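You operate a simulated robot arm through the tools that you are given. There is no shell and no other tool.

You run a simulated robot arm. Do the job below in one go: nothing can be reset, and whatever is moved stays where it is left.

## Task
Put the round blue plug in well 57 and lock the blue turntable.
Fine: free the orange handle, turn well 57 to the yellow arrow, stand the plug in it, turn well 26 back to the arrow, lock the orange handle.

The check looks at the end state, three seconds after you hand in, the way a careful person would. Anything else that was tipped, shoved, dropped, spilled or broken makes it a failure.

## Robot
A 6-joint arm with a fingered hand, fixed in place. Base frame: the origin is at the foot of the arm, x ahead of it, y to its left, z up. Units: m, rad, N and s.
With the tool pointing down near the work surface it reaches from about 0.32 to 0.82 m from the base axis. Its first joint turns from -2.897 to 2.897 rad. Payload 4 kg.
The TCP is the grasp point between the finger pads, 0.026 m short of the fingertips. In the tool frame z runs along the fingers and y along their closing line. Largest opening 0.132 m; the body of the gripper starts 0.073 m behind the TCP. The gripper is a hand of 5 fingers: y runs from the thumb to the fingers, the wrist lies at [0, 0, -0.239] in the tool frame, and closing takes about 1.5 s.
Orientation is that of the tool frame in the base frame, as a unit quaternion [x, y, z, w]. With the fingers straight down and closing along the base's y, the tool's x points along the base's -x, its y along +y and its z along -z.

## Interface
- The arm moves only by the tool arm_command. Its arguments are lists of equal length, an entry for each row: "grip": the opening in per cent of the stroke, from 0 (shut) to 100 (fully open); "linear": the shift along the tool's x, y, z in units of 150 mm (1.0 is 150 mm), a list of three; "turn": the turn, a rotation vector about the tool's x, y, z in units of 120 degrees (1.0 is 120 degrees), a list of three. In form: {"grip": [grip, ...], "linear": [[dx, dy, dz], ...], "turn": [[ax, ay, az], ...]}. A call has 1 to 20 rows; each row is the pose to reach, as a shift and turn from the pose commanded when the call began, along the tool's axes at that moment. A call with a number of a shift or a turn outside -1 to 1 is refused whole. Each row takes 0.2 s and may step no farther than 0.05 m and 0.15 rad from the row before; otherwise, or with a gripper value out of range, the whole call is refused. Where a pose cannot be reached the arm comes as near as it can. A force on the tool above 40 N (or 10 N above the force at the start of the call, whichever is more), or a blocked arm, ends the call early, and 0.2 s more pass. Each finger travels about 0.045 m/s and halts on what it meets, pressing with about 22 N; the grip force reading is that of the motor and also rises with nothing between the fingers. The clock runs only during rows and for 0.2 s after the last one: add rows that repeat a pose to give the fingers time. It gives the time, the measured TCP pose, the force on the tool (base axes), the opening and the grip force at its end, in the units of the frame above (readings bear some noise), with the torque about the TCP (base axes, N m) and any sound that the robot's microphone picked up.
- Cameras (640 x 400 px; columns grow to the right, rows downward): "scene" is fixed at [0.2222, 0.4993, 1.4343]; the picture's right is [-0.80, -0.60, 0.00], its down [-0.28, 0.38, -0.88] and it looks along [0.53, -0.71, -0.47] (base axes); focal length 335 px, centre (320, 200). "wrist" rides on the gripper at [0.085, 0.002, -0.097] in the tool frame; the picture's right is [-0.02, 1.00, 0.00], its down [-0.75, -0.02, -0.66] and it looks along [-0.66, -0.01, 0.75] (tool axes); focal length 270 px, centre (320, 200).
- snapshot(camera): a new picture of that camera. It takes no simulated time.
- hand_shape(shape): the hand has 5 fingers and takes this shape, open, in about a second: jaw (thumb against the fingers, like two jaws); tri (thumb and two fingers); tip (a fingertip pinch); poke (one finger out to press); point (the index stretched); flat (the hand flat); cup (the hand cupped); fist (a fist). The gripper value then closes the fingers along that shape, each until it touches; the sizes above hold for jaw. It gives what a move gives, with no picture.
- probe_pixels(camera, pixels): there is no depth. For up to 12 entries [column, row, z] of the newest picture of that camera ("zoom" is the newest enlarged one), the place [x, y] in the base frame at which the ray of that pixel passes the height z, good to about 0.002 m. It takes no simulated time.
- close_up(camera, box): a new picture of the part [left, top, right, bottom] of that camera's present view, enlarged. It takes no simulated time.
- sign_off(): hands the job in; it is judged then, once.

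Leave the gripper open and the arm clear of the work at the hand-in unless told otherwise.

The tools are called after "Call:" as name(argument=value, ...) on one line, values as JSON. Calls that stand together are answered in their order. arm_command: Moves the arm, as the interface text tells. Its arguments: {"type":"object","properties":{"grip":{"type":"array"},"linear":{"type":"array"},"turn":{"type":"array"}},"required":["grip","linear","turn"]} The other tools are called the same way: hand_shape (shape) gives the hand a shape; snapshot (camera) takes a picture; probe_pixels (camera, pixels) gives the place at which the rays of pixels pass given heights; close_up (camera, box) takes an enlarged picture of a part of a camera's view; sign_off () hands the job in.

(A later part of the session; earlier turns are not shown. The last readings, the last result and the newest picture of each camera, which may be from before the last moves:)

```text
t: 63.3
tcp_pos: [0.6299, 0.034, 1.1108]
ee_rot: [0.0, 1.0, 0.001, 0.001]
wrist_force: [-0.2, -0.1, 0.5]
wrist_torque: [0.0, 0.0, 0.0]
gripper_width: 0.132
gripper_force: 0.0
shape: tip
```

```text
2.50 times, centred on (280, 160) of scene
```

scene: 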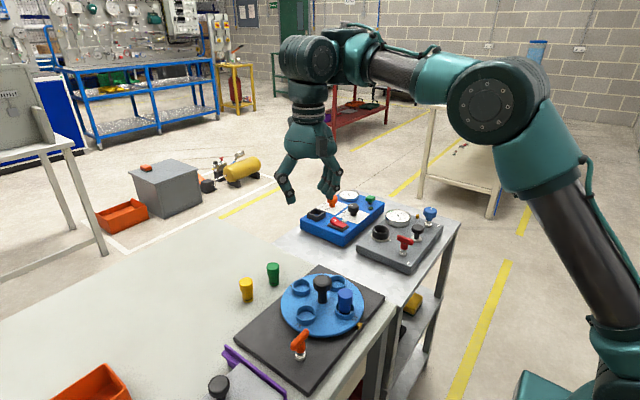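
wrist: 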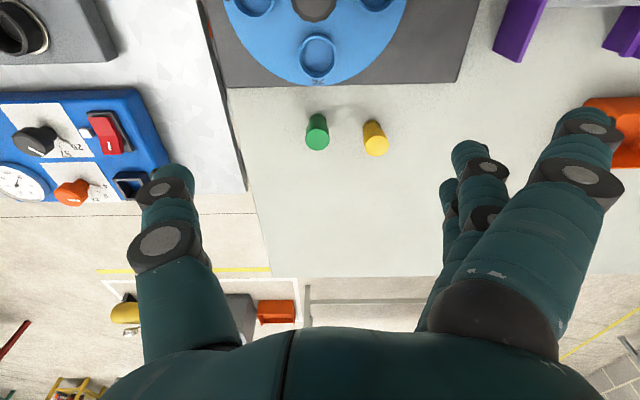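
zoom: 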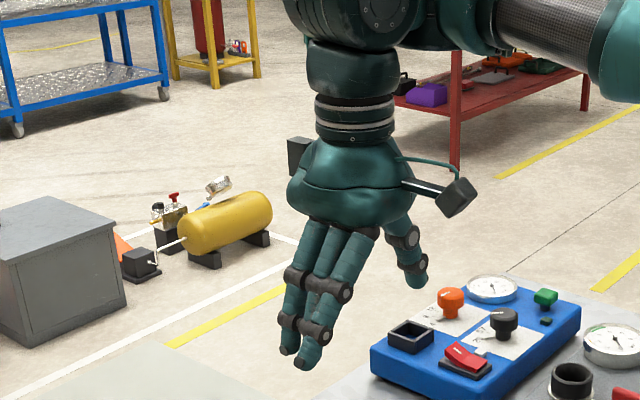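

In "tip" shape the near finger splays outward. I'll close it here in free air to see which fingers meet.

Call:
arm_command(grip=[50, 40, 30, 30, 30, 30, 30, 30], linear=[[0, 0, 0], [0, 0, 0], [0, 0, 0], [0, 0, 0], [0, 0, 0], [0, 0, 0], [0, 0, 0], [0, 0, 0]], turn=[[0, 0, 0], [0, 0, 0], [0, 0, 0], [0, 0, 0], [0, 0, 0], [0, 0, 0], [0, 0, 0], [0, 0, 0]])

Call:
snapshot(camera="wrist")

Call:
close_up(camera="scene", box=[210, 80, 350, 240])

Call:
arm_command(grip=[0, 0, 0, 0, 0], linear=[[0, 0, 0], [0, 0, 0], [0, 0, 0], [0, 0, 0], [0, 0, 0]], turn=[[0, 0, 0], [0, 0, 0], [0, 0, 0], [0, 0, 0], [0, 0, 0]])

Call:
snapshot(camera="wrist")

Call:
close_up(camera="scene", box=[210, 80, 350, 240])

```text
t: 65.1
tcp_pos: [0.6286, 0.0335, 1.11]
ee_rot: [0.001, 1.0, 0.0, 0.001]
wrist_force: [0.7, 0.5, 0.5]
wrist_torque: [-0.04, -0.02, -0.02]
gripper_width: 0.0404
gripper_force: 0.0
shape: tip
```

```text
taken
```

wrist: 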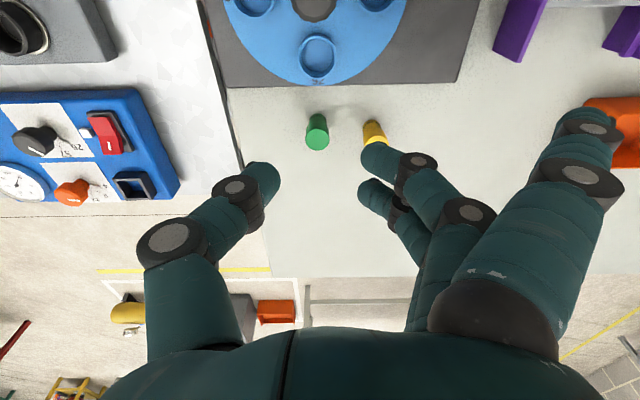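

```text
2.50 times, centred on (280, 160) of scene
```

zoom: 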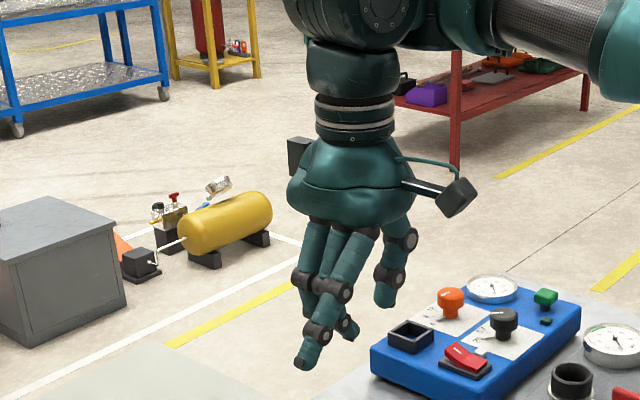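

```text
t: 66.3
tcp_pos: [0.6292, 0.0344, 1.1108]
ee_rot: [0.001, 1.0, 0.001, 0.001]
wrist_force: [0.3, 1.1, -0.5]
wrist_torque: [0.02, 0.02, 0.05]
gripper_width: 0.0
gripper_force: 22.2
shape: tip
```

```text
taken
```

wrist: 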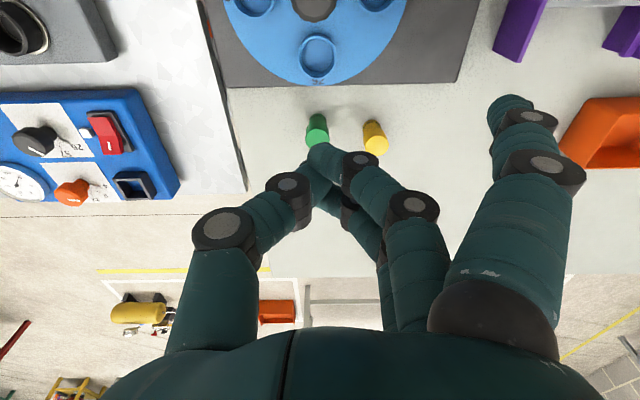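

```text
2.50 times, centred on (280, 160) of scene
```

zoom: 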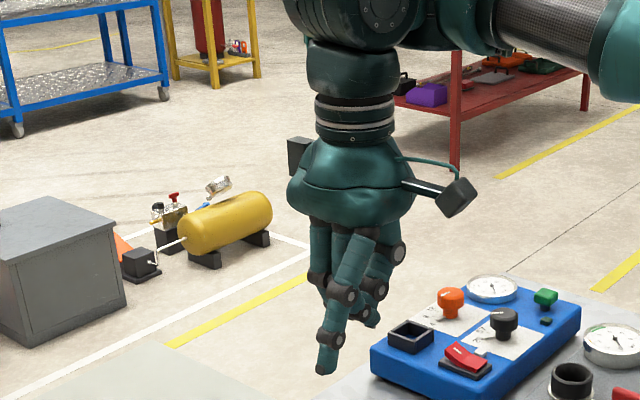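

In "tip" shape the thumb meets two fingers and the near finger stays out to the side, which leaves room for the plug. I'll locate that outer finger's tip in both cameras to be sure it clears the orange handle.

Call:
probe_pixels(camera="wrist", pixels=[[510, 102, 1.05], [510, 102, 1.08], [510, 102, 1.11], [590, 118, 1.05], [590, 118, 1.08], [590, 118, 1.11]])

Call:
probe_pixels(camera="scene", pixels=[[282, 227, 1.05], [282, 227, 1.08], [282, 227, 1.11], [272, 225, 1.05], [272, 225, 1.08], [272, 225, 1.11]])

```text
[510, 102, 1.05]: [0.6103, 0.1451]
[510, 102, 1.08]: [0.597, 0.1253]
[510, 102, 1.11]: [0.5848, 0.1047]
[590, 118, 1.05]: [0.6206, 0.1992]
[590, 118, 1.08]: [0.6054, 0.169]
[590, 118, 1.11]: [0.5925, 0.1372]
```

```text
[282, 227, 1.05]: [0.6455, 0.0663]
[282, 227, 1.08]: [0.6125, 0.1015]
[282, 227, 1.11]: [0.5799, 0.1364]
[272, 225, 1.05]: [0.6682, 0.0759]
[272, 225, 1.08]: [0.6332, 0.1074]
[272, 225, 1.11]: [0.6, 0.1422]
```

The outer finger's tip is about 9 cm from the TCP. It sits 18 mm below TCP height when closed and 3 mm below when open. Next I'll check where the pinch tips meet in "tip" shape.

Call:
close_up(camera="scene", box=[260, 160, 330, 240])

Call:
close_up(camera="wrist", box=[260, 100, 400, 240])

Call:
probe_pixels(camera="wrist", pixels=[[312, 160, 1.06], [312, 160, 1.08], [312, 160, 1.1]])

Call:
probe_pixels(camera="scene", pixels=[[300, 208, 1.06], [300, 208, 1.08], [300, 208, 1.1]])

```text
5.00 times, centred on (295, 200) of scene
```

zoom: 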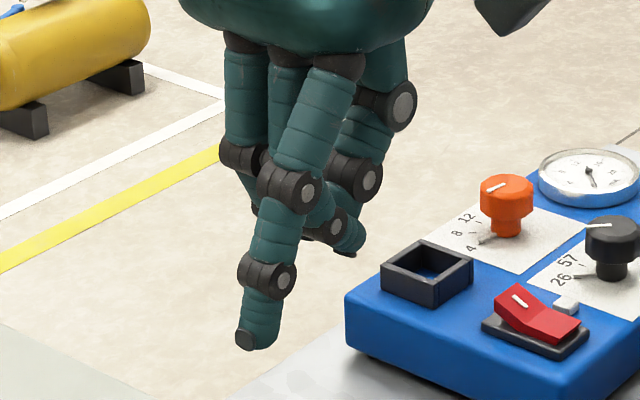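

```text
2.86 times, centred on (330, 170) of wrist
```

zoom: 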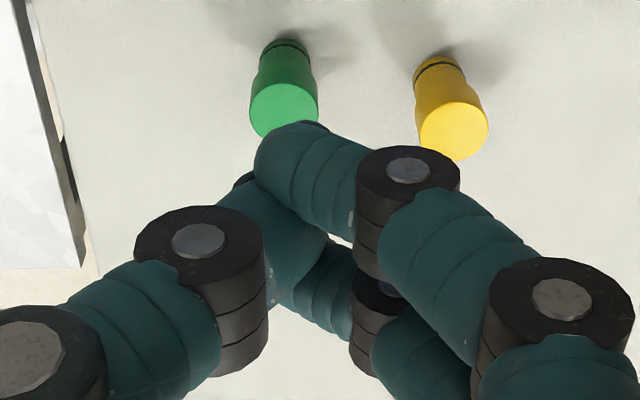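

```text
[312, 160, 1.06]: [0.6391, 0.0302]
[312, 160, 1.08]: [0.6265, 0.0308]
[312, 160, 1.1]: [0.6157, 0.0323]
```

```text
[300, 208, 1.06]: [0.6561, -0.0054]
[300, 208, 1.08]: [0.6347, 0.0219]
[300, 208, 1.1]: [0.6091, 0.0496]
```

The pinch tips meet about 24 mm below the TCP, much the same as in jaw. I'll also check "tri" closing in free air, since thumb plus two fingers should hold the knob more firmly.

Call:
hand_shape(shape="tri")

Call:
arm_command(grip=[30, 30, 30, 30, 30, 30, 30], linear=[[0, 0, 0], [0, 0, 0], [0, 0, 0], [0, 0, 0], [0, 0, 0], [0, 0, 0], [0, 0, 0]], turn=[[0, 0, 0], [0, 0, 0], [0, 0, 0], [0, 0, 0], [0, 0, 0], [0, 0, 0], [0, 0, 0]])

Call:
snapshot(camera="wrist")

Call:
arm_command(grip=[0, 0, 0, 0, 0], linear=[[0, 0, 0], [0, 0, 0], [0, 0, 0], [0, 0, 0], [0, 0, 0]], turn=[[0, 0, 0], [0, 0, 0], [0, 0, 0], [0, 0, 0], [0, 0, 0]])

Call:
snapshot(camera="wrist")

Call:
close_up(camera="scene", box=[260, 160, 330, 240])

```text
t: 67.2
tcp_pos: [0.6307, 0.0337, 1.1116]
ee_rot: [0.0, 1.0, 0.0, 0.001]
wrist_force: [0.0, -1.0, -0.1]
wrist_torque: [0.06, 0.0, -0.01]
gripper_width: 0.1323
gripper_force: 0.1
shape: tri
```

```text
t: 68.8
tcp_pos: [0.6301, 0.0343, 1.1103]
ee_rot: [0.0, 1.0, 0.0, 0.0]
wrist_force: [-0.2, -0.6, -0.2]
wrist_torque: [-0.02, 0.01, 0.0]
gripper_width: 0.0401
gripper_force: 0.0
shape: tri
```

```text
taken
```

wrist: 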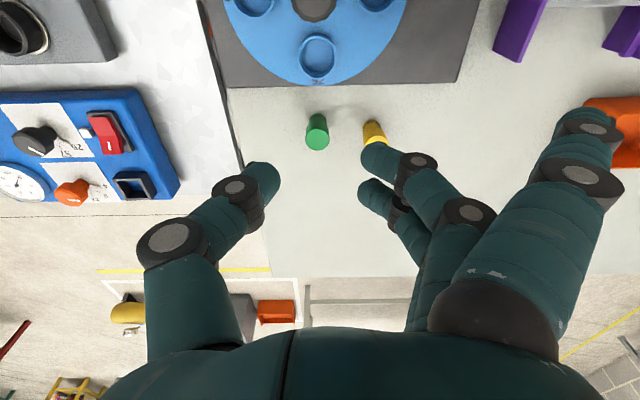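

```text
t: 70.0
tcp_pos: [0.6299, 0.0335, 1.1102]
ee_rot: [0.002, 1.0, 0.0, 0.001]
wrist_force: [0.6, -0.8, -0.1]
wrist_torque: [0.0, 0.0, 0.02]
gripper_width: 0.0001
gripper_force: 22.1
shape: tri
```

```text
taken
```

wrist: 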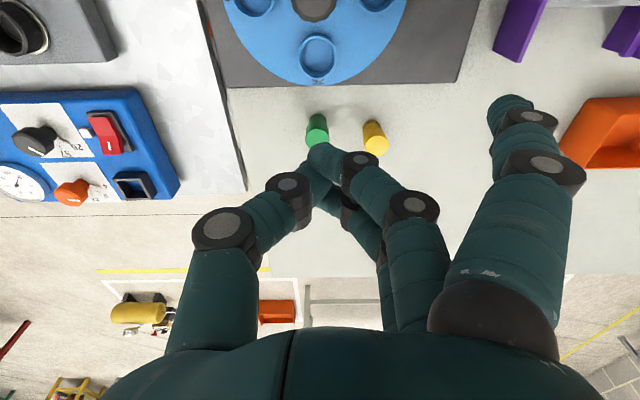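

```text
5.00 times, centred on (295, 200) of scene
```

zoom: 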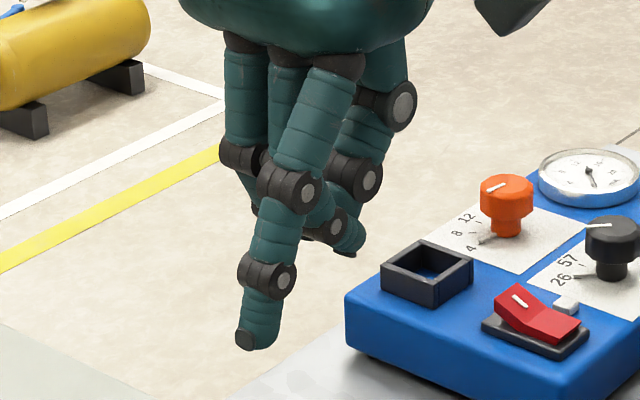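

"Tri" closes the same way. I'll use it, opening to about 75 mm, turning the hand clockwise 30° and moving above the knob at z≈1.03.

Call:
arm_command(grip=[20, 40, 57, 57, 57, 57, 57], linear=[[0.09, -0.005, 0.1], [0.18, -0.01, 0.21], [0.27, -0.016, 0.32], [0.36, -0.021, 0.43], [0.44, -0.027, 0.533], [0.44, -0.027, 0.533], [0.44, -0.027, 0.533]], turn=[[0, 0, 0.05], [0, 0, 0.1], [0, 0, 0.15], [0, 0, 0.2], [0, 0, 0.25], [0, 0, 0.25], [0, 0, 0.25]])

Call:
snapshot(camera="wrist")

Call:
close_up(camera="scene", box=[250, 200, 400, 360])

```text
t: 71.6
tcp_pos: [0.6382, 0.0349, 1.101]
ee_rot: [0.259, 0.966, -0.001, 0.0]
wrist_force: [0.0, -0.2, 0.0]
wrist_torque: [0.02, 0.03, 0.01]
gripper_width: 0.0743
gripper_force: 0.0
shape: tri
out of reach, approached as far as the arm can: row 1, 2, 3, 4, 5, 6, 7
```

```text
taken
```

wrist: 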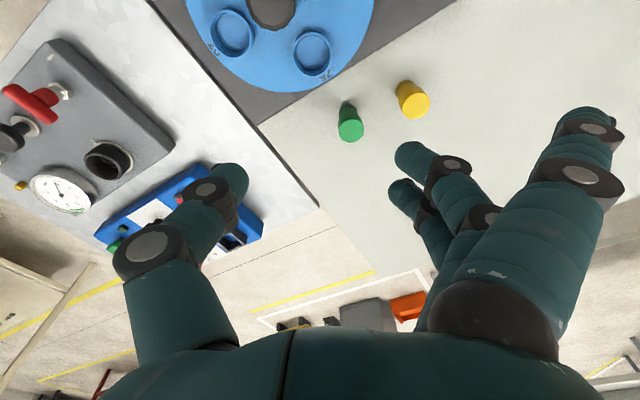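

```text
2.50 times, centred on (325, 280) of scene
```

zoom: 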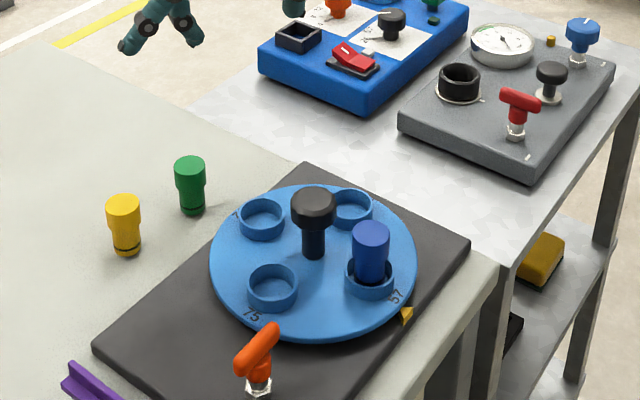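

The arm says it can't come nearer even at −30°, where it reached easily before. It seems to have changed its wrist configuration during the big counter-clockwise turn. I'll look at the arm closely.

Call:
snapshot(camera="scene")

Call:
close_up(camera="scene", box=[220, 20, 540, 220])

```text
taken
```

scene: 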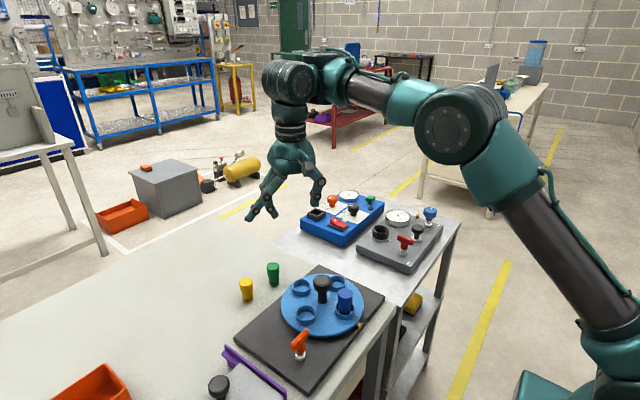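

```text
2.00 times, centred on (380, 120) of scene
```

zoom: 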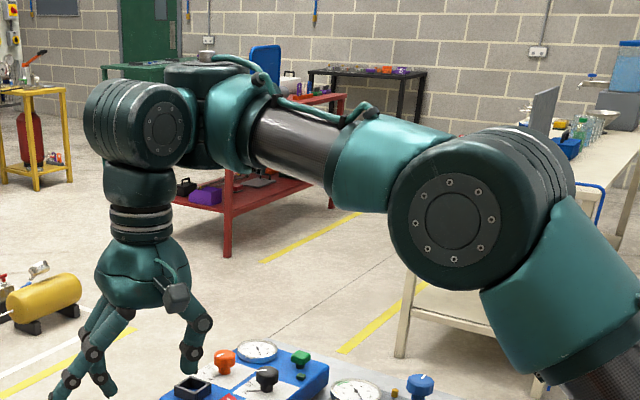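

The table objects are all undisturbed. The wrist appears to be in a flipped configuration that can't slope down. I'll raise the hand well clear to z≈1.2 first, then turn clockwise to look for the configuration's other limit, where it should flip back.

Call:
arm_command(grip=[57, 57, 57, 57], linear=[[0, 0, -0.25], [0, 0, -0.5], [0, 0, -0.7], [0, 0, -0.7]], turn=[[0, 0, 0], [0, 0, 0], [0, 0, 0], [0, 0, 0]])

Call:
arm_command(grip=[57, 57, 57, 57, 57, 57, 57, 57, 57, 57], linear=[[0, 0, 0], [0, 0, 0], [0, 0, 0], [0, 0, 0], [0, 0, 0], [0, 0, 0], [0, 0, 0], [0, 0, 0], [0, 0, 0], [0, 0, 0]], turn=[[0, 0, 0.06], [0, 0, 0.12], [0, 0, 0.18], [0, 0, 0.24], [0, 0, 0.3], [0, 0, 0.36], [0, 0, 0.42], [0, 0, 0.48], [0, 0, 0.54], [0, 0, 0.54]])

Call:
snapshot(camera="scene")

```text
t: 72.6
tcp_pos: [0.637, 0.0344, 1.2056]
ee_rot: [0.26, 0.966, 0.001, 0.002]
wrist_force: [-0.2, 0.1, -0.5]
wrist_torque: [-0.01, 0.01, -0.02]
gripper_width: 0.0745
gripper_force: 0.1
shape: tri
out of reach, approached as far as the arm can: row 2
```

```text
t: 74.8
tcp_pos: [0.6389, 0.0336, 1.2063]
ee_rot: [0.737, 0.676, 0.001, 0.001]
wrist_force: [0.8, 0.1, -0.5]
wrist_torque: [-0.03, 0.02, -0.02]
gripper_width: 0.0746
gripper_force: 0.0
shape: tri
```

```text
taken
```

scene: 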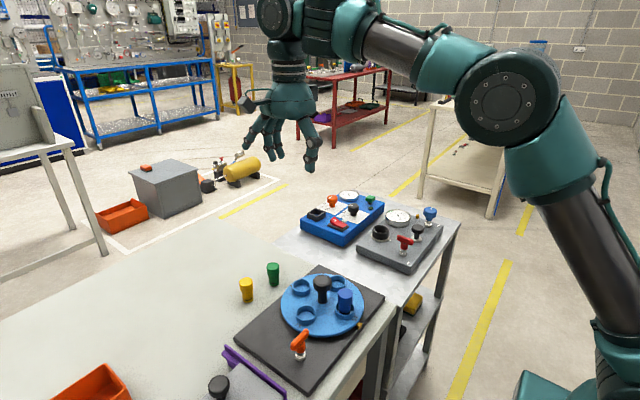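

At z≈1.2 it reaches 95° clockwise without trouble. I'll test whether it can now go lower and closer, toward (0.58, 0.03, 1.10), still in free air.

Call:
arm_command(grip=[57, 57, 57, 57, 57], linear=[[-0.009, -0.1, 0.167], [-0.018, -0.2, 0.333], [-0.027, -0.3, 0.5], [-0.035, -0.4, 0.667], [-0.035, -0.4, 0.667]], turn=[[0, 0, 0], [0, 0, 0], [0, 0, 0], [0, 0, 0], [0, 0, 0]])

Call:
snapshot(camera="scene")

```text
t: 76.0
tcp_pos: [0.5781, 0.0324, 1.1069]
ee_rot: [0.737, 0.676, 0.001, 0.001]
wrist_force: [-0.2, -1.0, -0.8]
wrist_torque: [-0.01, 0.02, 0.0]
gripper_width: 0.0746
gripper_force: 0.0
shape: tri
```

```text
taken
```

scene: 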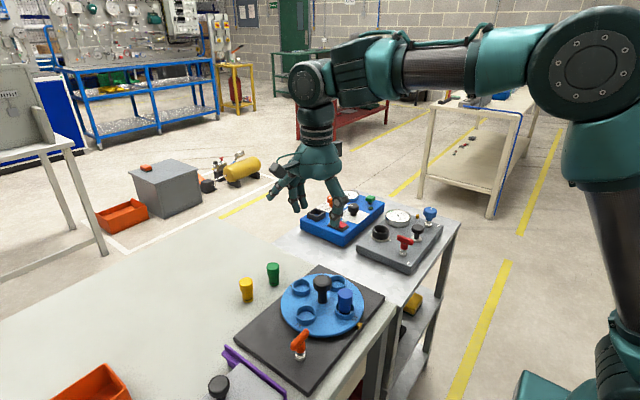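

It reaches now, so the good configuration is back. I'll turn back to −30° and move to above the knob, (0.564, 0.030, 1.03).

Call:
arm_command(grip=[57, 57, 57, 57, 57, 57, 57, 57, 57, 57, 57], linear=[[0, 0, 0], [0, 0, 0], [0, 0, 0], [0, 0, 0], [0, 0, 0], [0, 0, 0], [0, 0, 0], [0, 0, 0], [0, 0, 0], [0, 0, 0], [0, 0, 0]], turn=[[0, 0, -0.06], [0, 0, -0.12], [0, 0, -0.18], [0, 0, -0.24], [0, 0, -0.3], [0, 0, -0.36], [0, 0, -0.42], [0, 0, -0.48], [0, 0, -0.52], [0, 0, -0.545], [0, 0, -0.545]])

Call:
snapshot(camera="wrist")

```text
t: 78.4
tcp_pos: [0.578, 0.033, 1.1069]
ee_rot: [0.255, 0.967, 0.001, 0.002]
wrist_force: [0.2, 0.4, -0.5]
wrist_torque: [-0.01, 0.0, -0.02]
gripper_width: 0.0743
gripper_force: 0.1
shape: tri
```

```text
taken
```

wrist: 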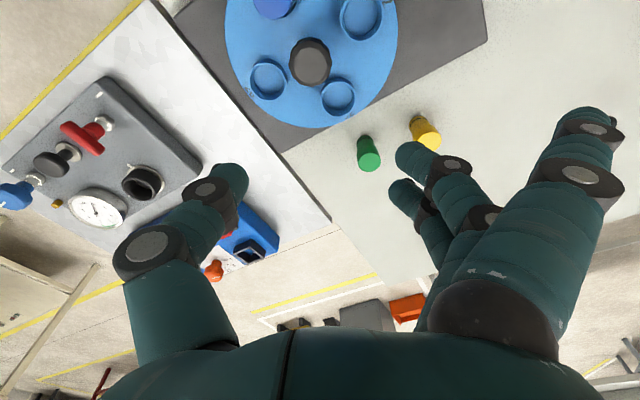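

Orientation is −30°. I'll move down to about z=1.03 over the knob.

Call:
arm_command(grip=[57, 57, 57, 57], linear=[[0.024, -0.021, 0.17], [0.048, -0.042, 0.34], [0.071, -0.063, 0.513], [0.071, -0.063, 0.513]], turn=[[0, 0, 0], [0, 0, 0], [0, 0, 0], [0, 0, 0]])

Call:
snapshot(camera="wrist")

Call:
close_up(camera="scene", box=[250, 210, 400, 360])

```text
t: 79.4
tcp_pos: [0.5636, 0.0299, 1.0285]
ee_rot: [0.255, 0.967, 0.0, 0.002]
wrist_force: [0.4, 0.2, -0.6]
wrist_torque: [0.01, -0.01, 0.03]
gripper_width: 0.0746
gripper_force: 0.1
shape: tri
```

```text
taken
```

wrist: 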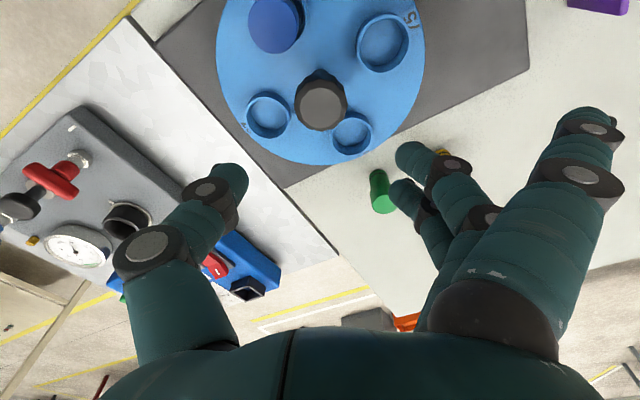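

```text
2.67 times, centred on (325, 285) of scene
```

zoom: 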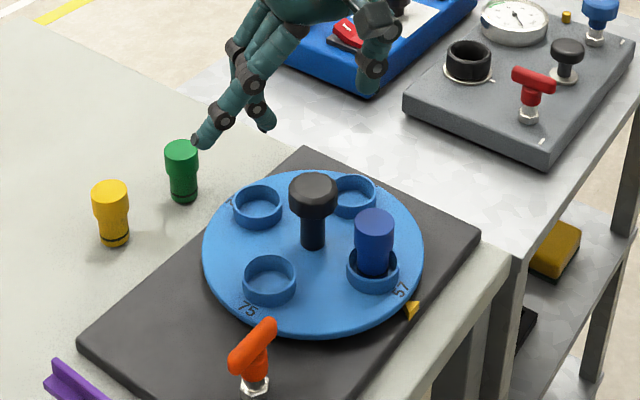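

The knob is centred below the hand, with the plug at upper-left (275, 20) beyond the thumb's side. I'll descend to TCP z≈0.909 around the knob.

Call:
arm_command(grip=[57, 57, 57, 57, 57], linear=[[0, 0, 0.22], [0, 0, 0.44], [0, 0, 0.64], [0, 0, 0.8], [0, 0, 0.8]], turn=[[0, 0, 0], [0, 0, 0], [0, 0, 0], [0, 0, 0], [0, 0, 0]])

Call:
snapshot(camera="wrist")

Call:
close_up(camera="scene", box=[250, 210, 400, 360])

```text
t: 80.6
tcp_pos: [0.5666, 0.031, 0.9085]
ee_rot: [0.255, 0.967, 0.0, 0.002]
wrist_force: [0.7, -0.2, 0.0]
wrist_torque: [0.02, 0.02, -0.01]
gripper_width: 0.0745
gripper_force: 0.0
shape: tri
```

```text
taken
```

wrist: 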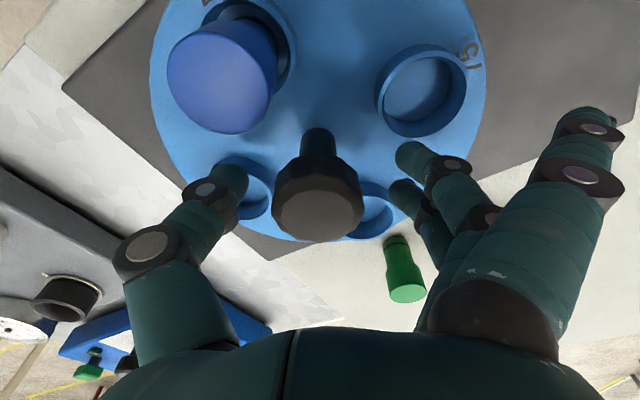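

```text
2.67 times, centred on (325, 285) of scene
```

zoom: 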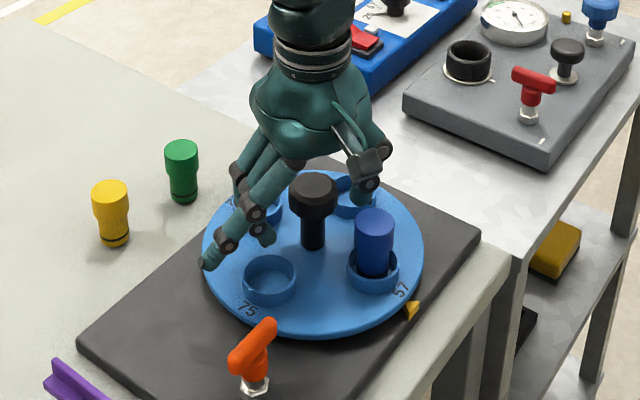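

The knob head is centred at (318, 208), the thumb is clear of the plug, and there's no force. I'll close on the knob.

Call:
arm_command(grip=[40, 25, 10, 0, 0, 0, 0], linear=[[0, 0, 0], [0, 0, 0], [0, 0, 0], [0, 0, 0], [0, 0, 0], [0, 0, 0], [0, 0, 0]], turn=[[0, 0, 0], [0, 0, 0], [0, 0, 0], [0, 0, 0], [0, 0, 0], [0, 0, 0], [0, 0, 0]])

Call:
snapshot(camera="wrist")

Call:
close_up(camera="scene", box=[250, 210, 400, 360])

```text
t: 82.2
tcp_pos: [0.5658, 0.0311, 0.9079]
ee_rot: [0.254, 0.967, 0.0, 0.001]
wrist_force: [2.5, -3.7, -14.8]
wrist_torque: [0.0, -0.08, -0.05]
gripper_width: 0.0202
gripper_force: 22.0
shape: tri
```

```text
taken
```

wrist: 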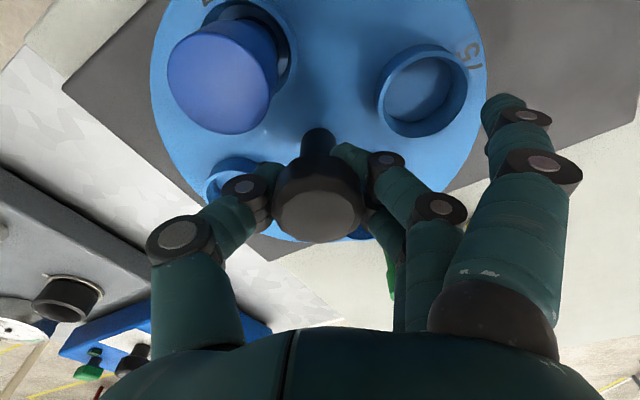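

```text
2.67 times, centred on (325, 285) of scene
```

zoom: 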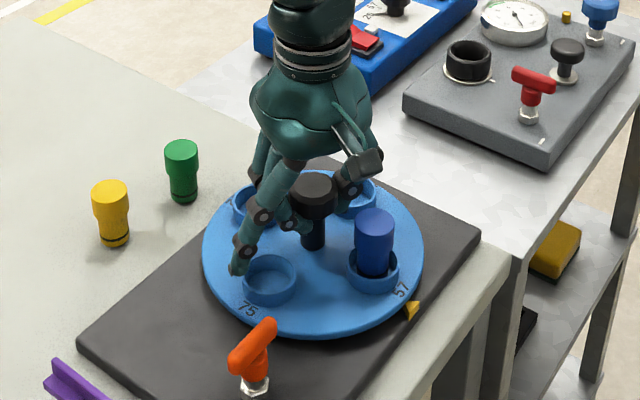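

The knob is gripped and the plug is clear. I'll turn clockwise slowly, first 30°, and check that the disc and plug follow.

Call:
arm_command(grip=[0, 0, 0, 0, 0, 0, 0, 0], linear=[[0, 0, 0], [0, 0, 0], [0, 0, 0], [0, 0, 0], [0, 0, 0], [0, 0, 0], [0, 0, 0], [0, 0, 0]], turn=[[0, 0, 0.03], [0, 0, 0.07], [0, 0, 0.11], [0, 0, 0.15], [0, 0, 0.19], [0, 0, 0.23], [0, 0, 0.25], [0, 0, 0.25]])

Call:
snapshot(camera="wrist")

Call:
close_up(camera="scene", box=[250, 210, 400, 360])

```text
t: 84.0
tcp_pos: [0.5655, 0.0293, 0.9089]
ee_rot: [0.497, 0.868, 0.0, 0.002]
wrist_force: [6.2, -6.6, -17.8]
wrist_torque: [-0.08, -0.09, 0.0]
gripper_width: 0.0194
gripper_force: 22.2
shape: tri
```

```text
taken
```

wrist: 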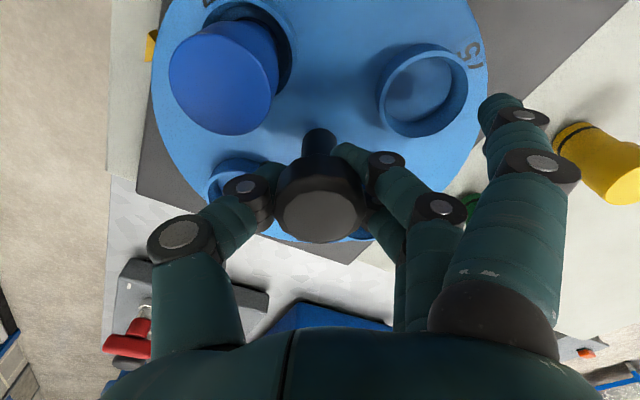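

```text
2.67 times, centred on (325, 285) of scene
```

zoom: 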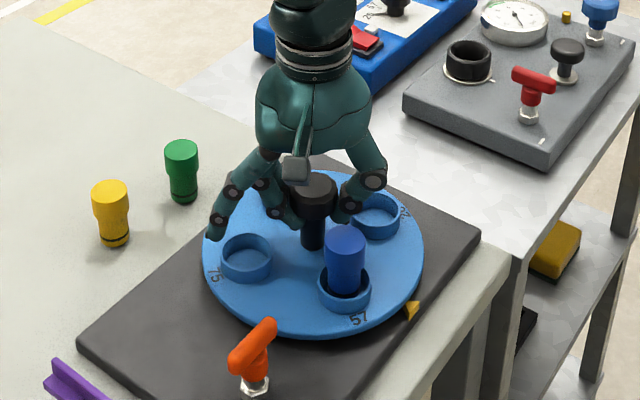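

The disc and plug follow well and the plug is upright. I'll continue another 32° clockwise.

Call:
arm_command(grip=[0, 0, 0, 0, 0, 0, 0, 0, 0], linear=[[0, 0, 0], [0, 0, 0], [0, 0, 0], [0, 0, 0], [0, 0, 0], [0, 0, 0], [0, 0, 0], [0, 0, 0], [0, 0, 0]], turn=[[0, 0, 0.03], [0, 0, 0.07], [0, 0, 0.11], [0, 0, 0.15], [0, 0, 0.19], [0, 0, 0.23], [0, 0, 0.255], [0, 0, 0.27], [0, 0, 0.27]])

Call:
snapshot(camera="wrist")

Call:
close_up(camera="scene", box=[250, 210, 400, 360])

```text
t: 86.0
tcp_pos: [0.5653, 0.0292, 0.9092]
ee_rot: [0.719, 0.695, 0.002, 0.001]
wrist_force: [-2.4, -8.8, -18.5]
wrist_torque: [-0.11, 0.02, -0.02]
gripper_width: 0.0191
gripper_force: 22.0
shape: tri
```

```text
taken
```

wrist: 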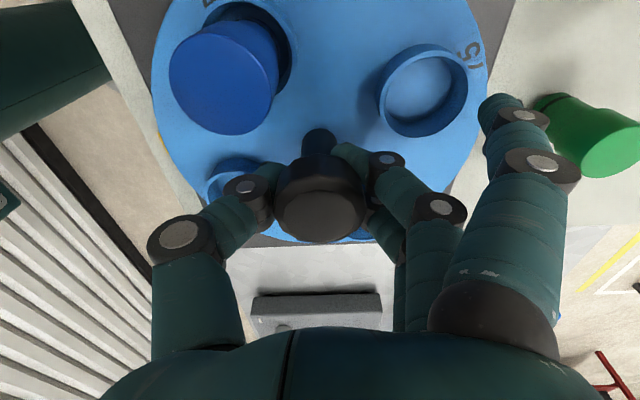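

```text
2.67 times, centred on (325, 285) of scene
```

zoom: 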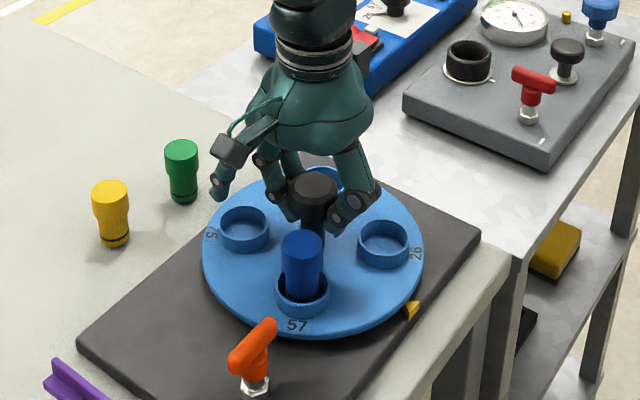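

62° done (hand at −92°), with the plug upright; well 26 is now 28° short of the arrow. I'll release the knob, lift, turn the hand back and regrip for the rest.

Call:
arm_command(grip=[15, 25, 35, 45, 57, 57, 57], linear=[[0, 0, 0], [0, 0, 0], [0, 0, 0], [0, 0, 0], [0, 0, 0], [0, 0, 0], [0, 0, 0]], turn=[[0, 0, 0], [0, 0, 0], [0, 0, 0], [0, 0, 0], [0, 0, 0], [0, 0, 0], [0, 0, 0]])

Call:
close_up(camera="scene", box=[250, 210, 400, 360])

Call:
snapshot(camera="wrist")

```text
t: 87.6
tcp_pos: [0.5648, 0.0307, 0.9095]
ee_rot: [0.719, 0.695, 0.0, 0.002]
wrist_force: [0.4, -0.5, -0.3]
wrist_torque: [-0.01, -0.02, -0.03]
gripper_width: 0.0743
gripper_force: 0.1
shape: tri
```

```text
2.67 times, centred on (325, 285) of scene
```

zoom: 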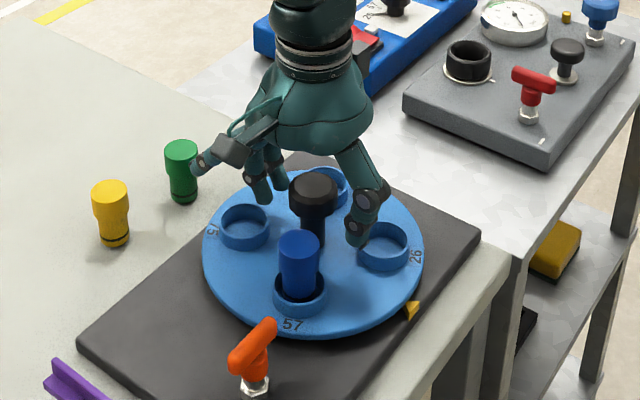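

```text
taken
```

wrist: 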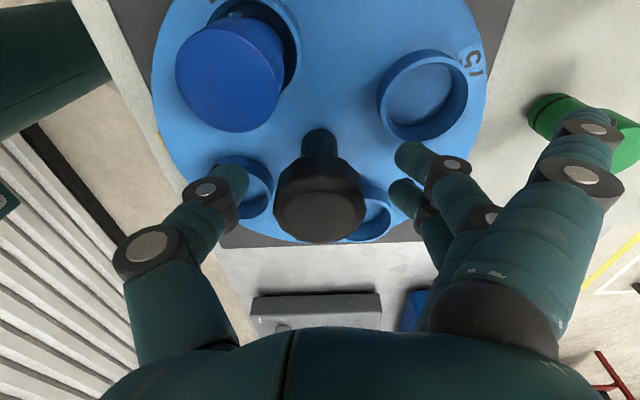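

Released; the disc moved only a couple of degrees. I'll lift 90 mm, turn the hand back counter-clockwise by 32°, and come down again.

Call:
arm_command(grip=[57, 57, 57, 57, 57, 57, 57, 57, 57], linear=[[0, 0, -0.2], [0, 0, -0.4], [0, 0, -0.6], [0, 0, -0.6], [0, 0, -0.6], [0, 0, -0.6], [0, 0, -0.6], [0, 0, -0.6], [0, 0, -0.6]], turn=[[0, 0, 0], [0, 0, 0], [0, 0, 0], [0, 0, -0.06], [0, 0, -0.12], [0, 0, -0.18], [0, 0, -0.23], [0, 0, -0.267], [0, 0, -0.267]])

Call:
snapshot(camera="wrist")

Call:
close_up(camera="scene", box=[250, 210, 400, 360])

```text
t: 89.6
tcp_pos: [0.5645, 0.0296, 0.9985]
ee_rot: [0.499, 0.867, 0.001, 0.002]
wrist_force: [-0.7, -0.9, -0.3]
wrist_torque: [0.0, 0.03, -0.01]
gripper_width: 0.0744
gripper_force: 0.2
shape: tri
```

```text
taken
```

wrist: 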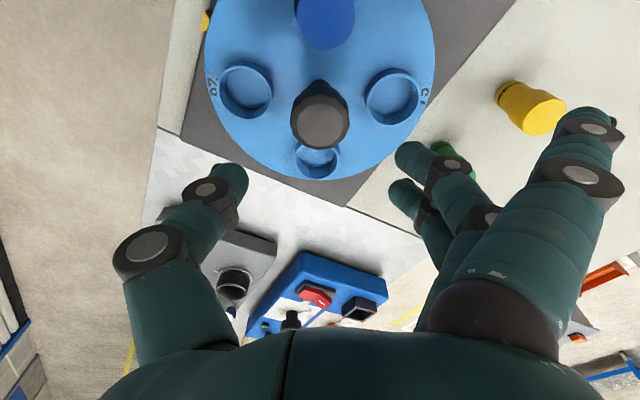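

```text
2.67 times, centred on (325, 285) of scene
```

zoom: 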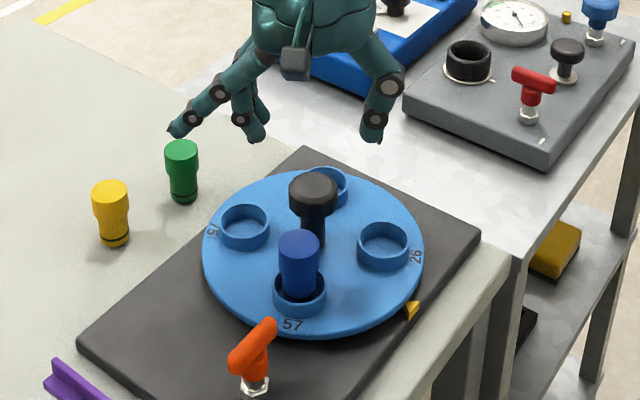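

The hand is at −60°, and the plug is upright and untouched. I'll measure the disc's present angle from the rims of wells 26 and 75.

Call:
probe_pixels(camera="scene", pixels=[[348.6, 300, 0.87], [296.5, 293.6, 0.87]])

Call:
probe_pixels(camera="wrist", pixels=[[247, 90, 0.87], [394, 97, 0.87], [320, 119, 0.92]])

```text
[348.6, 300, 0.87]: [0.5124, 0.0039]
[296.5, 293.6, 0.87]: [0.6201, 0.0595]
```

```text
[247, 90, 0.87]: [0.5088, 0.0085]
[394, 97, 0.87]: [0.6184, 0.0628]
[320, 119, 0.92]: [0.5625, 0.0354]
```

Well 26 is 27° short of the arrow. I'll descend around the knob again and grip it.

Call:
arm_command(grip=[57, 57, 57, 57], linear=[[0, 0, 0.2], [0, 0, 0.4], [0, 0, 0.6], [0, 0, 0.6]], turn=[[0, 0, 0], [0, 0, 0], [0, 0, 0], [0, 0, 0]])

Call:
snapshot(camera="wrist")

Call:
arm_command(grip=[40, 25, 10, 0, 0, 0, 0], linear=[[0, 0, 0], [0, 0, 0], [0, 0, 0], [0, 0, 0], [0, 0, 0], [0, 0, 0], [0, 0, 0]], turn=[[0, 0, 0], [0, 0, 0], [0, 0, 0], [0, 0, 0], [0, 0, 0], [0, 0, 0], [0, 0, 0]])

Call:
snapshot(camera="wrist")

Call:
close_up(camera="scene", box=[250, 210, 400, 360])

```text
t: 90.6
tcp_pos: [0.5644, 0.0318, 0.9098]
ee_rot: [0.499, 0.866, 0.001, 0.001]
wrist_force: [0.2, 0.2, -0.2]
wrist_torque: [0.01, 0.01, 0.01]
gripper_width: 0.0743
gripper_force: 0.0
shape: tri
```

```text
taken
```

wrist: 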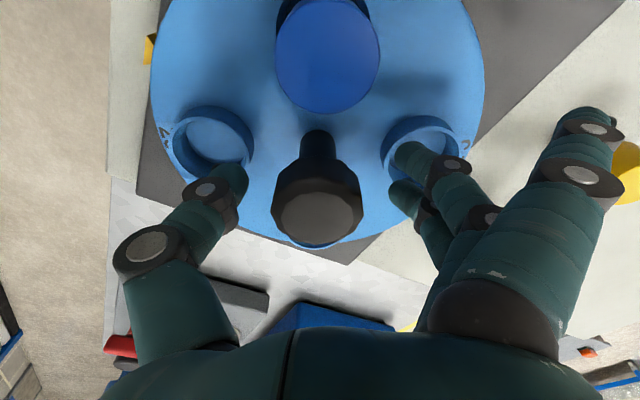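

```text
t: 92.2
tcp_pos: [0.566, 0.0314, 0.9085]
ee_rot: [0.499, 0.867, 0.0, 0.001]
wrist_force: [-0.3, -3.9, -14.4]
wrist_torque: [-0.07, -0.1, -0.04]
gripper_width: 0.0199
gripper_force: 21.7
shape: tri
```

```text
taken
```

wrist: 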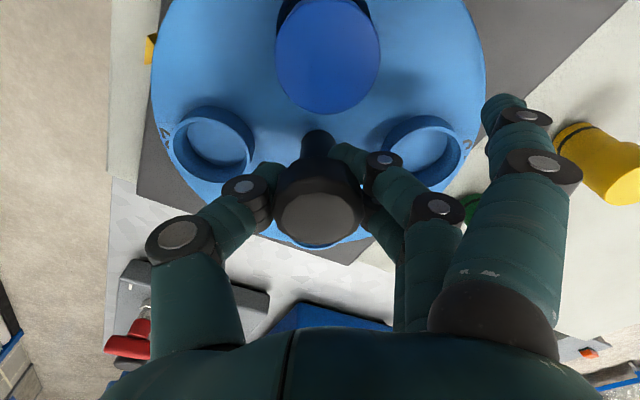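

```text
2.67 times, centred on (325, 285) of scene
```

zoom: 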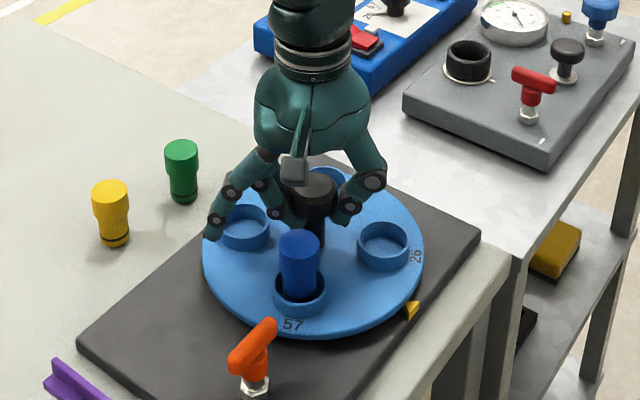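

Gripped again with the plug clear. I'll turn clockwise 27°.

Call:
arm_command(grip=[0, 0, 0, 0, 0, 0, 0, 0], linear=[[0, 0, 0], [0, 0, 0], [0, 0, 0], [0, 0, 0], [0, 0, 0], [0, 0, 0], [0, 0, 0], [0, 0, 0]], turn=[[0, 0, 0.03], [0, 0, 0.07], [0, 0, 0.11], [0, 0, 0.15], [0, 0, 0.19], [0, 0, 0.21], [0, 0, 0.222], [0, 0, 0.222]])

Call:
close_up(camera="scene", box=[250, 210, 400, 360])

Call:
close_up(camera="scene", box=[320, 285, 380, 345])

Call:
snapshot(camera="wrist")

```text
t: 94.0
tcp_pos: [0.5649, 0.0308, 0.91]
ee_rot: [0.685, 0.728, 0.002, 0.001]
wrist_force: [3.6, 2.7, -21.9]
wrist_torque: [0.03, -0.09, 0.0]
gripper_width: 0.0191
gripper_force: 22.0
shape: tri
```

```text
2.67 times, centred on (325, 285) of scene
```

zoom: 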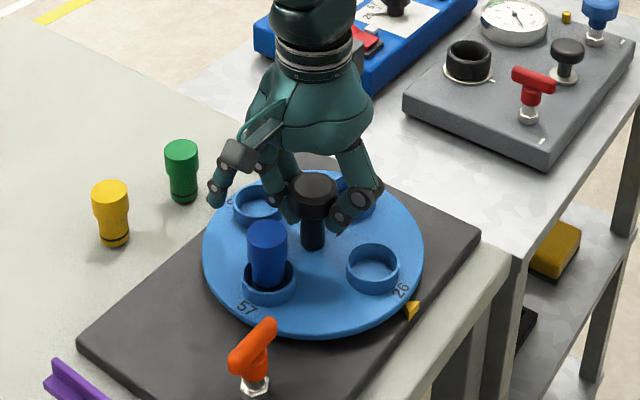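

```text
6.67 times, centred on (350, 315) of scene
```

zoom: 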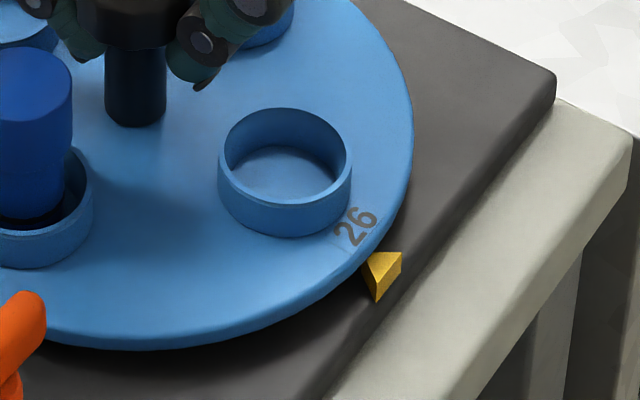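

```text
taken
```

wrist: 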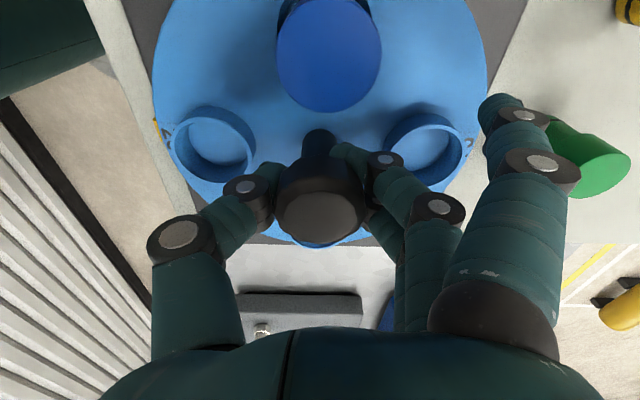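

Well 26's rim is back at scene pixel (344.8, 308.4), matching the earlier aligned position to within 0.2 px. I'll release the knob and lift.

Call:
arm_command(grip=[15, 25, 35, 45, 57, 57, 57], linear=[[0, 0, 0], [0, 0, 0], [0, 0, 0], [0, 0, 0], [0, 0, 0], [0, 0, 0], [0, 0, 0]], turn=[[0, 0, 0], [0, 0, 0], [0, 0, 0], [0, 0, 0], [0, 0, 0], [0, 0, 0], [0, 0, 0]])

Call:
arm_command(grip=[57, 57, 57, 57, 57], linear=[[0, 0, -0.2], [0, 0, -0.4], [0, 0, -0.6], [0, 0, -0.8], [0, 0, -0.8]], turn=[[0, 0, 0], [0, 0, 0], [0, 0, 0], [0, 0, 0], [0, 0, 0]])

Call:
snapshot(camera="wrist")

Call:
close_up(camera="scene", box=[260, 260, 380, 350])

Call:
close_up(camera="scene", box=[320, 285, 380, 345])

```text
t: 95.6
tcp_pos: [0.5658, 0.0294, 0.909]
ee_rot: [0.685, 0.728, 0.001, 0.002]
wrist_force: [-0.3, 0.3, -0.6]
wrist_torque: [0.01, 0.02, 0.01]
gripper_width: 0.0744
gripper_force: 0.0
shape: tri
```

```text
t: 96.8
tcp_pos: [0.5644, 0.0291, 1.03]
ee_rot: [0.685, 0.729, 0.002, 0.001]
wrist_force: [0.1, -0.6, 0.4]
wrist_torque: [-0.04, 0.04, -0.04]
gripper_width: 0.0744
gripper_force: 0.1
shape: tri
```

```text
taken
```

wrist: 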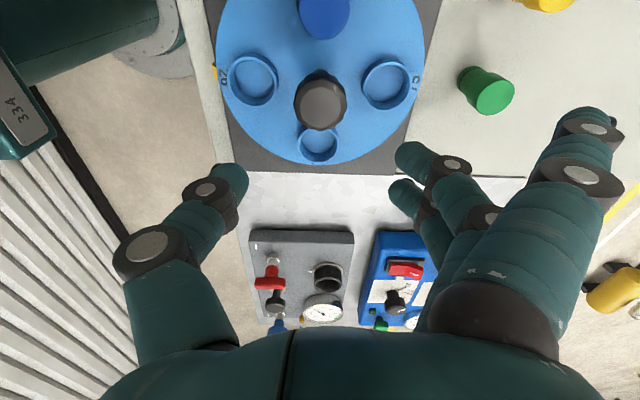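

```text
4.44 times, centred on (320, 305) of scene
```

zoom: 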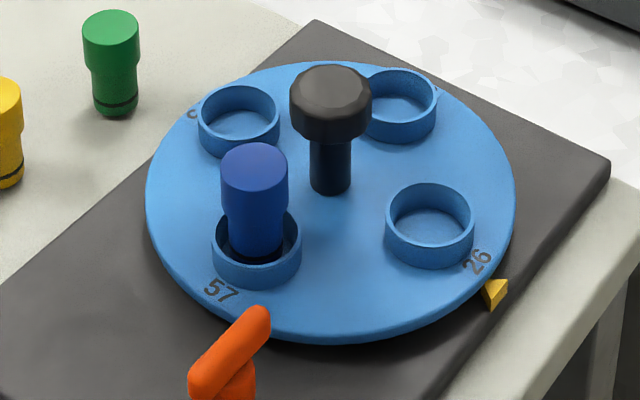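

```text
6.67 times, centred on (350, 315) of scene
```

zoom: 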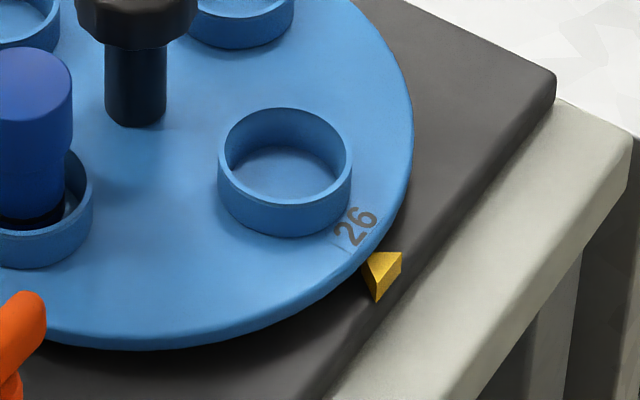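

The disc is aligned and the blue plug stands in well 57. Now the handle: I'll go back to jaw shape here in free air, then move above the handle at (0.520, 0.165, 0.98) with the hand at −90°, so the fingers straddle the bar, which currently lies along y.

Call:
hand_shape(shape="jaw")

Call:
arm_command(grip=[80, 60, 45, 34, 34, 34, 34], linear=[[0.229, -0.062, 0.083], [0.458, -0.123, 0.167], [0.686, -0.185, 0.25], [0.915, -0.246, 0.333], [0.915, -0.246, 0.333], [0.915, -0.246, 0.333], [0.915, -0.246, 0.333]], turn=[[0, 0, 0.01], [0, 0, 0.02], [0, 0, 0.029], [0, 0, 0.029], [0, 0, 0.029], [0, 0, 0.029], [0, 0, 0.029]])

Call:
snapshot(camera="wrist")

Call:
close_up(camera="scene", box=[240, 250, 380, 380])

```text
t: 97.7
tcp_pos: [0.5643, 0.03, 1.0289]
ee_rot: [0.685, 0.728, 0.001, 0.001]
wrist_force: [-0.2, 0.6, 0.1]
wrist_torque: [0.0, -0.01, -0.01]
gripper_width: 0.1318
gripper_force: 0.1
shape: jaw
```

```text
t: 99.3
tcp_pos: [0.5197, 0.1657, 0.9784]
ee_rot: [0.707, 0.707, 0.001, 0.001]
wrist_force: [0.0, -0.2, 0.0]
wrist_torque: [0.0, -0.02, 0.0]
gripper_width: 0.0459
gripper_force: 0.1
shape: jaw
```

```text
taken
```

wrist: 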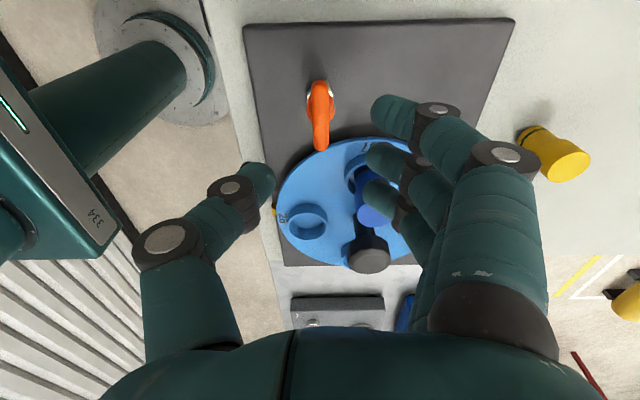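

```text
3.08 times, centred on (310, 315) of scene
```

zoom: 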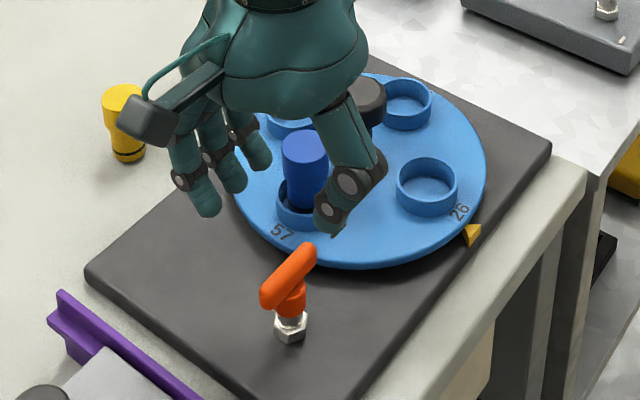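

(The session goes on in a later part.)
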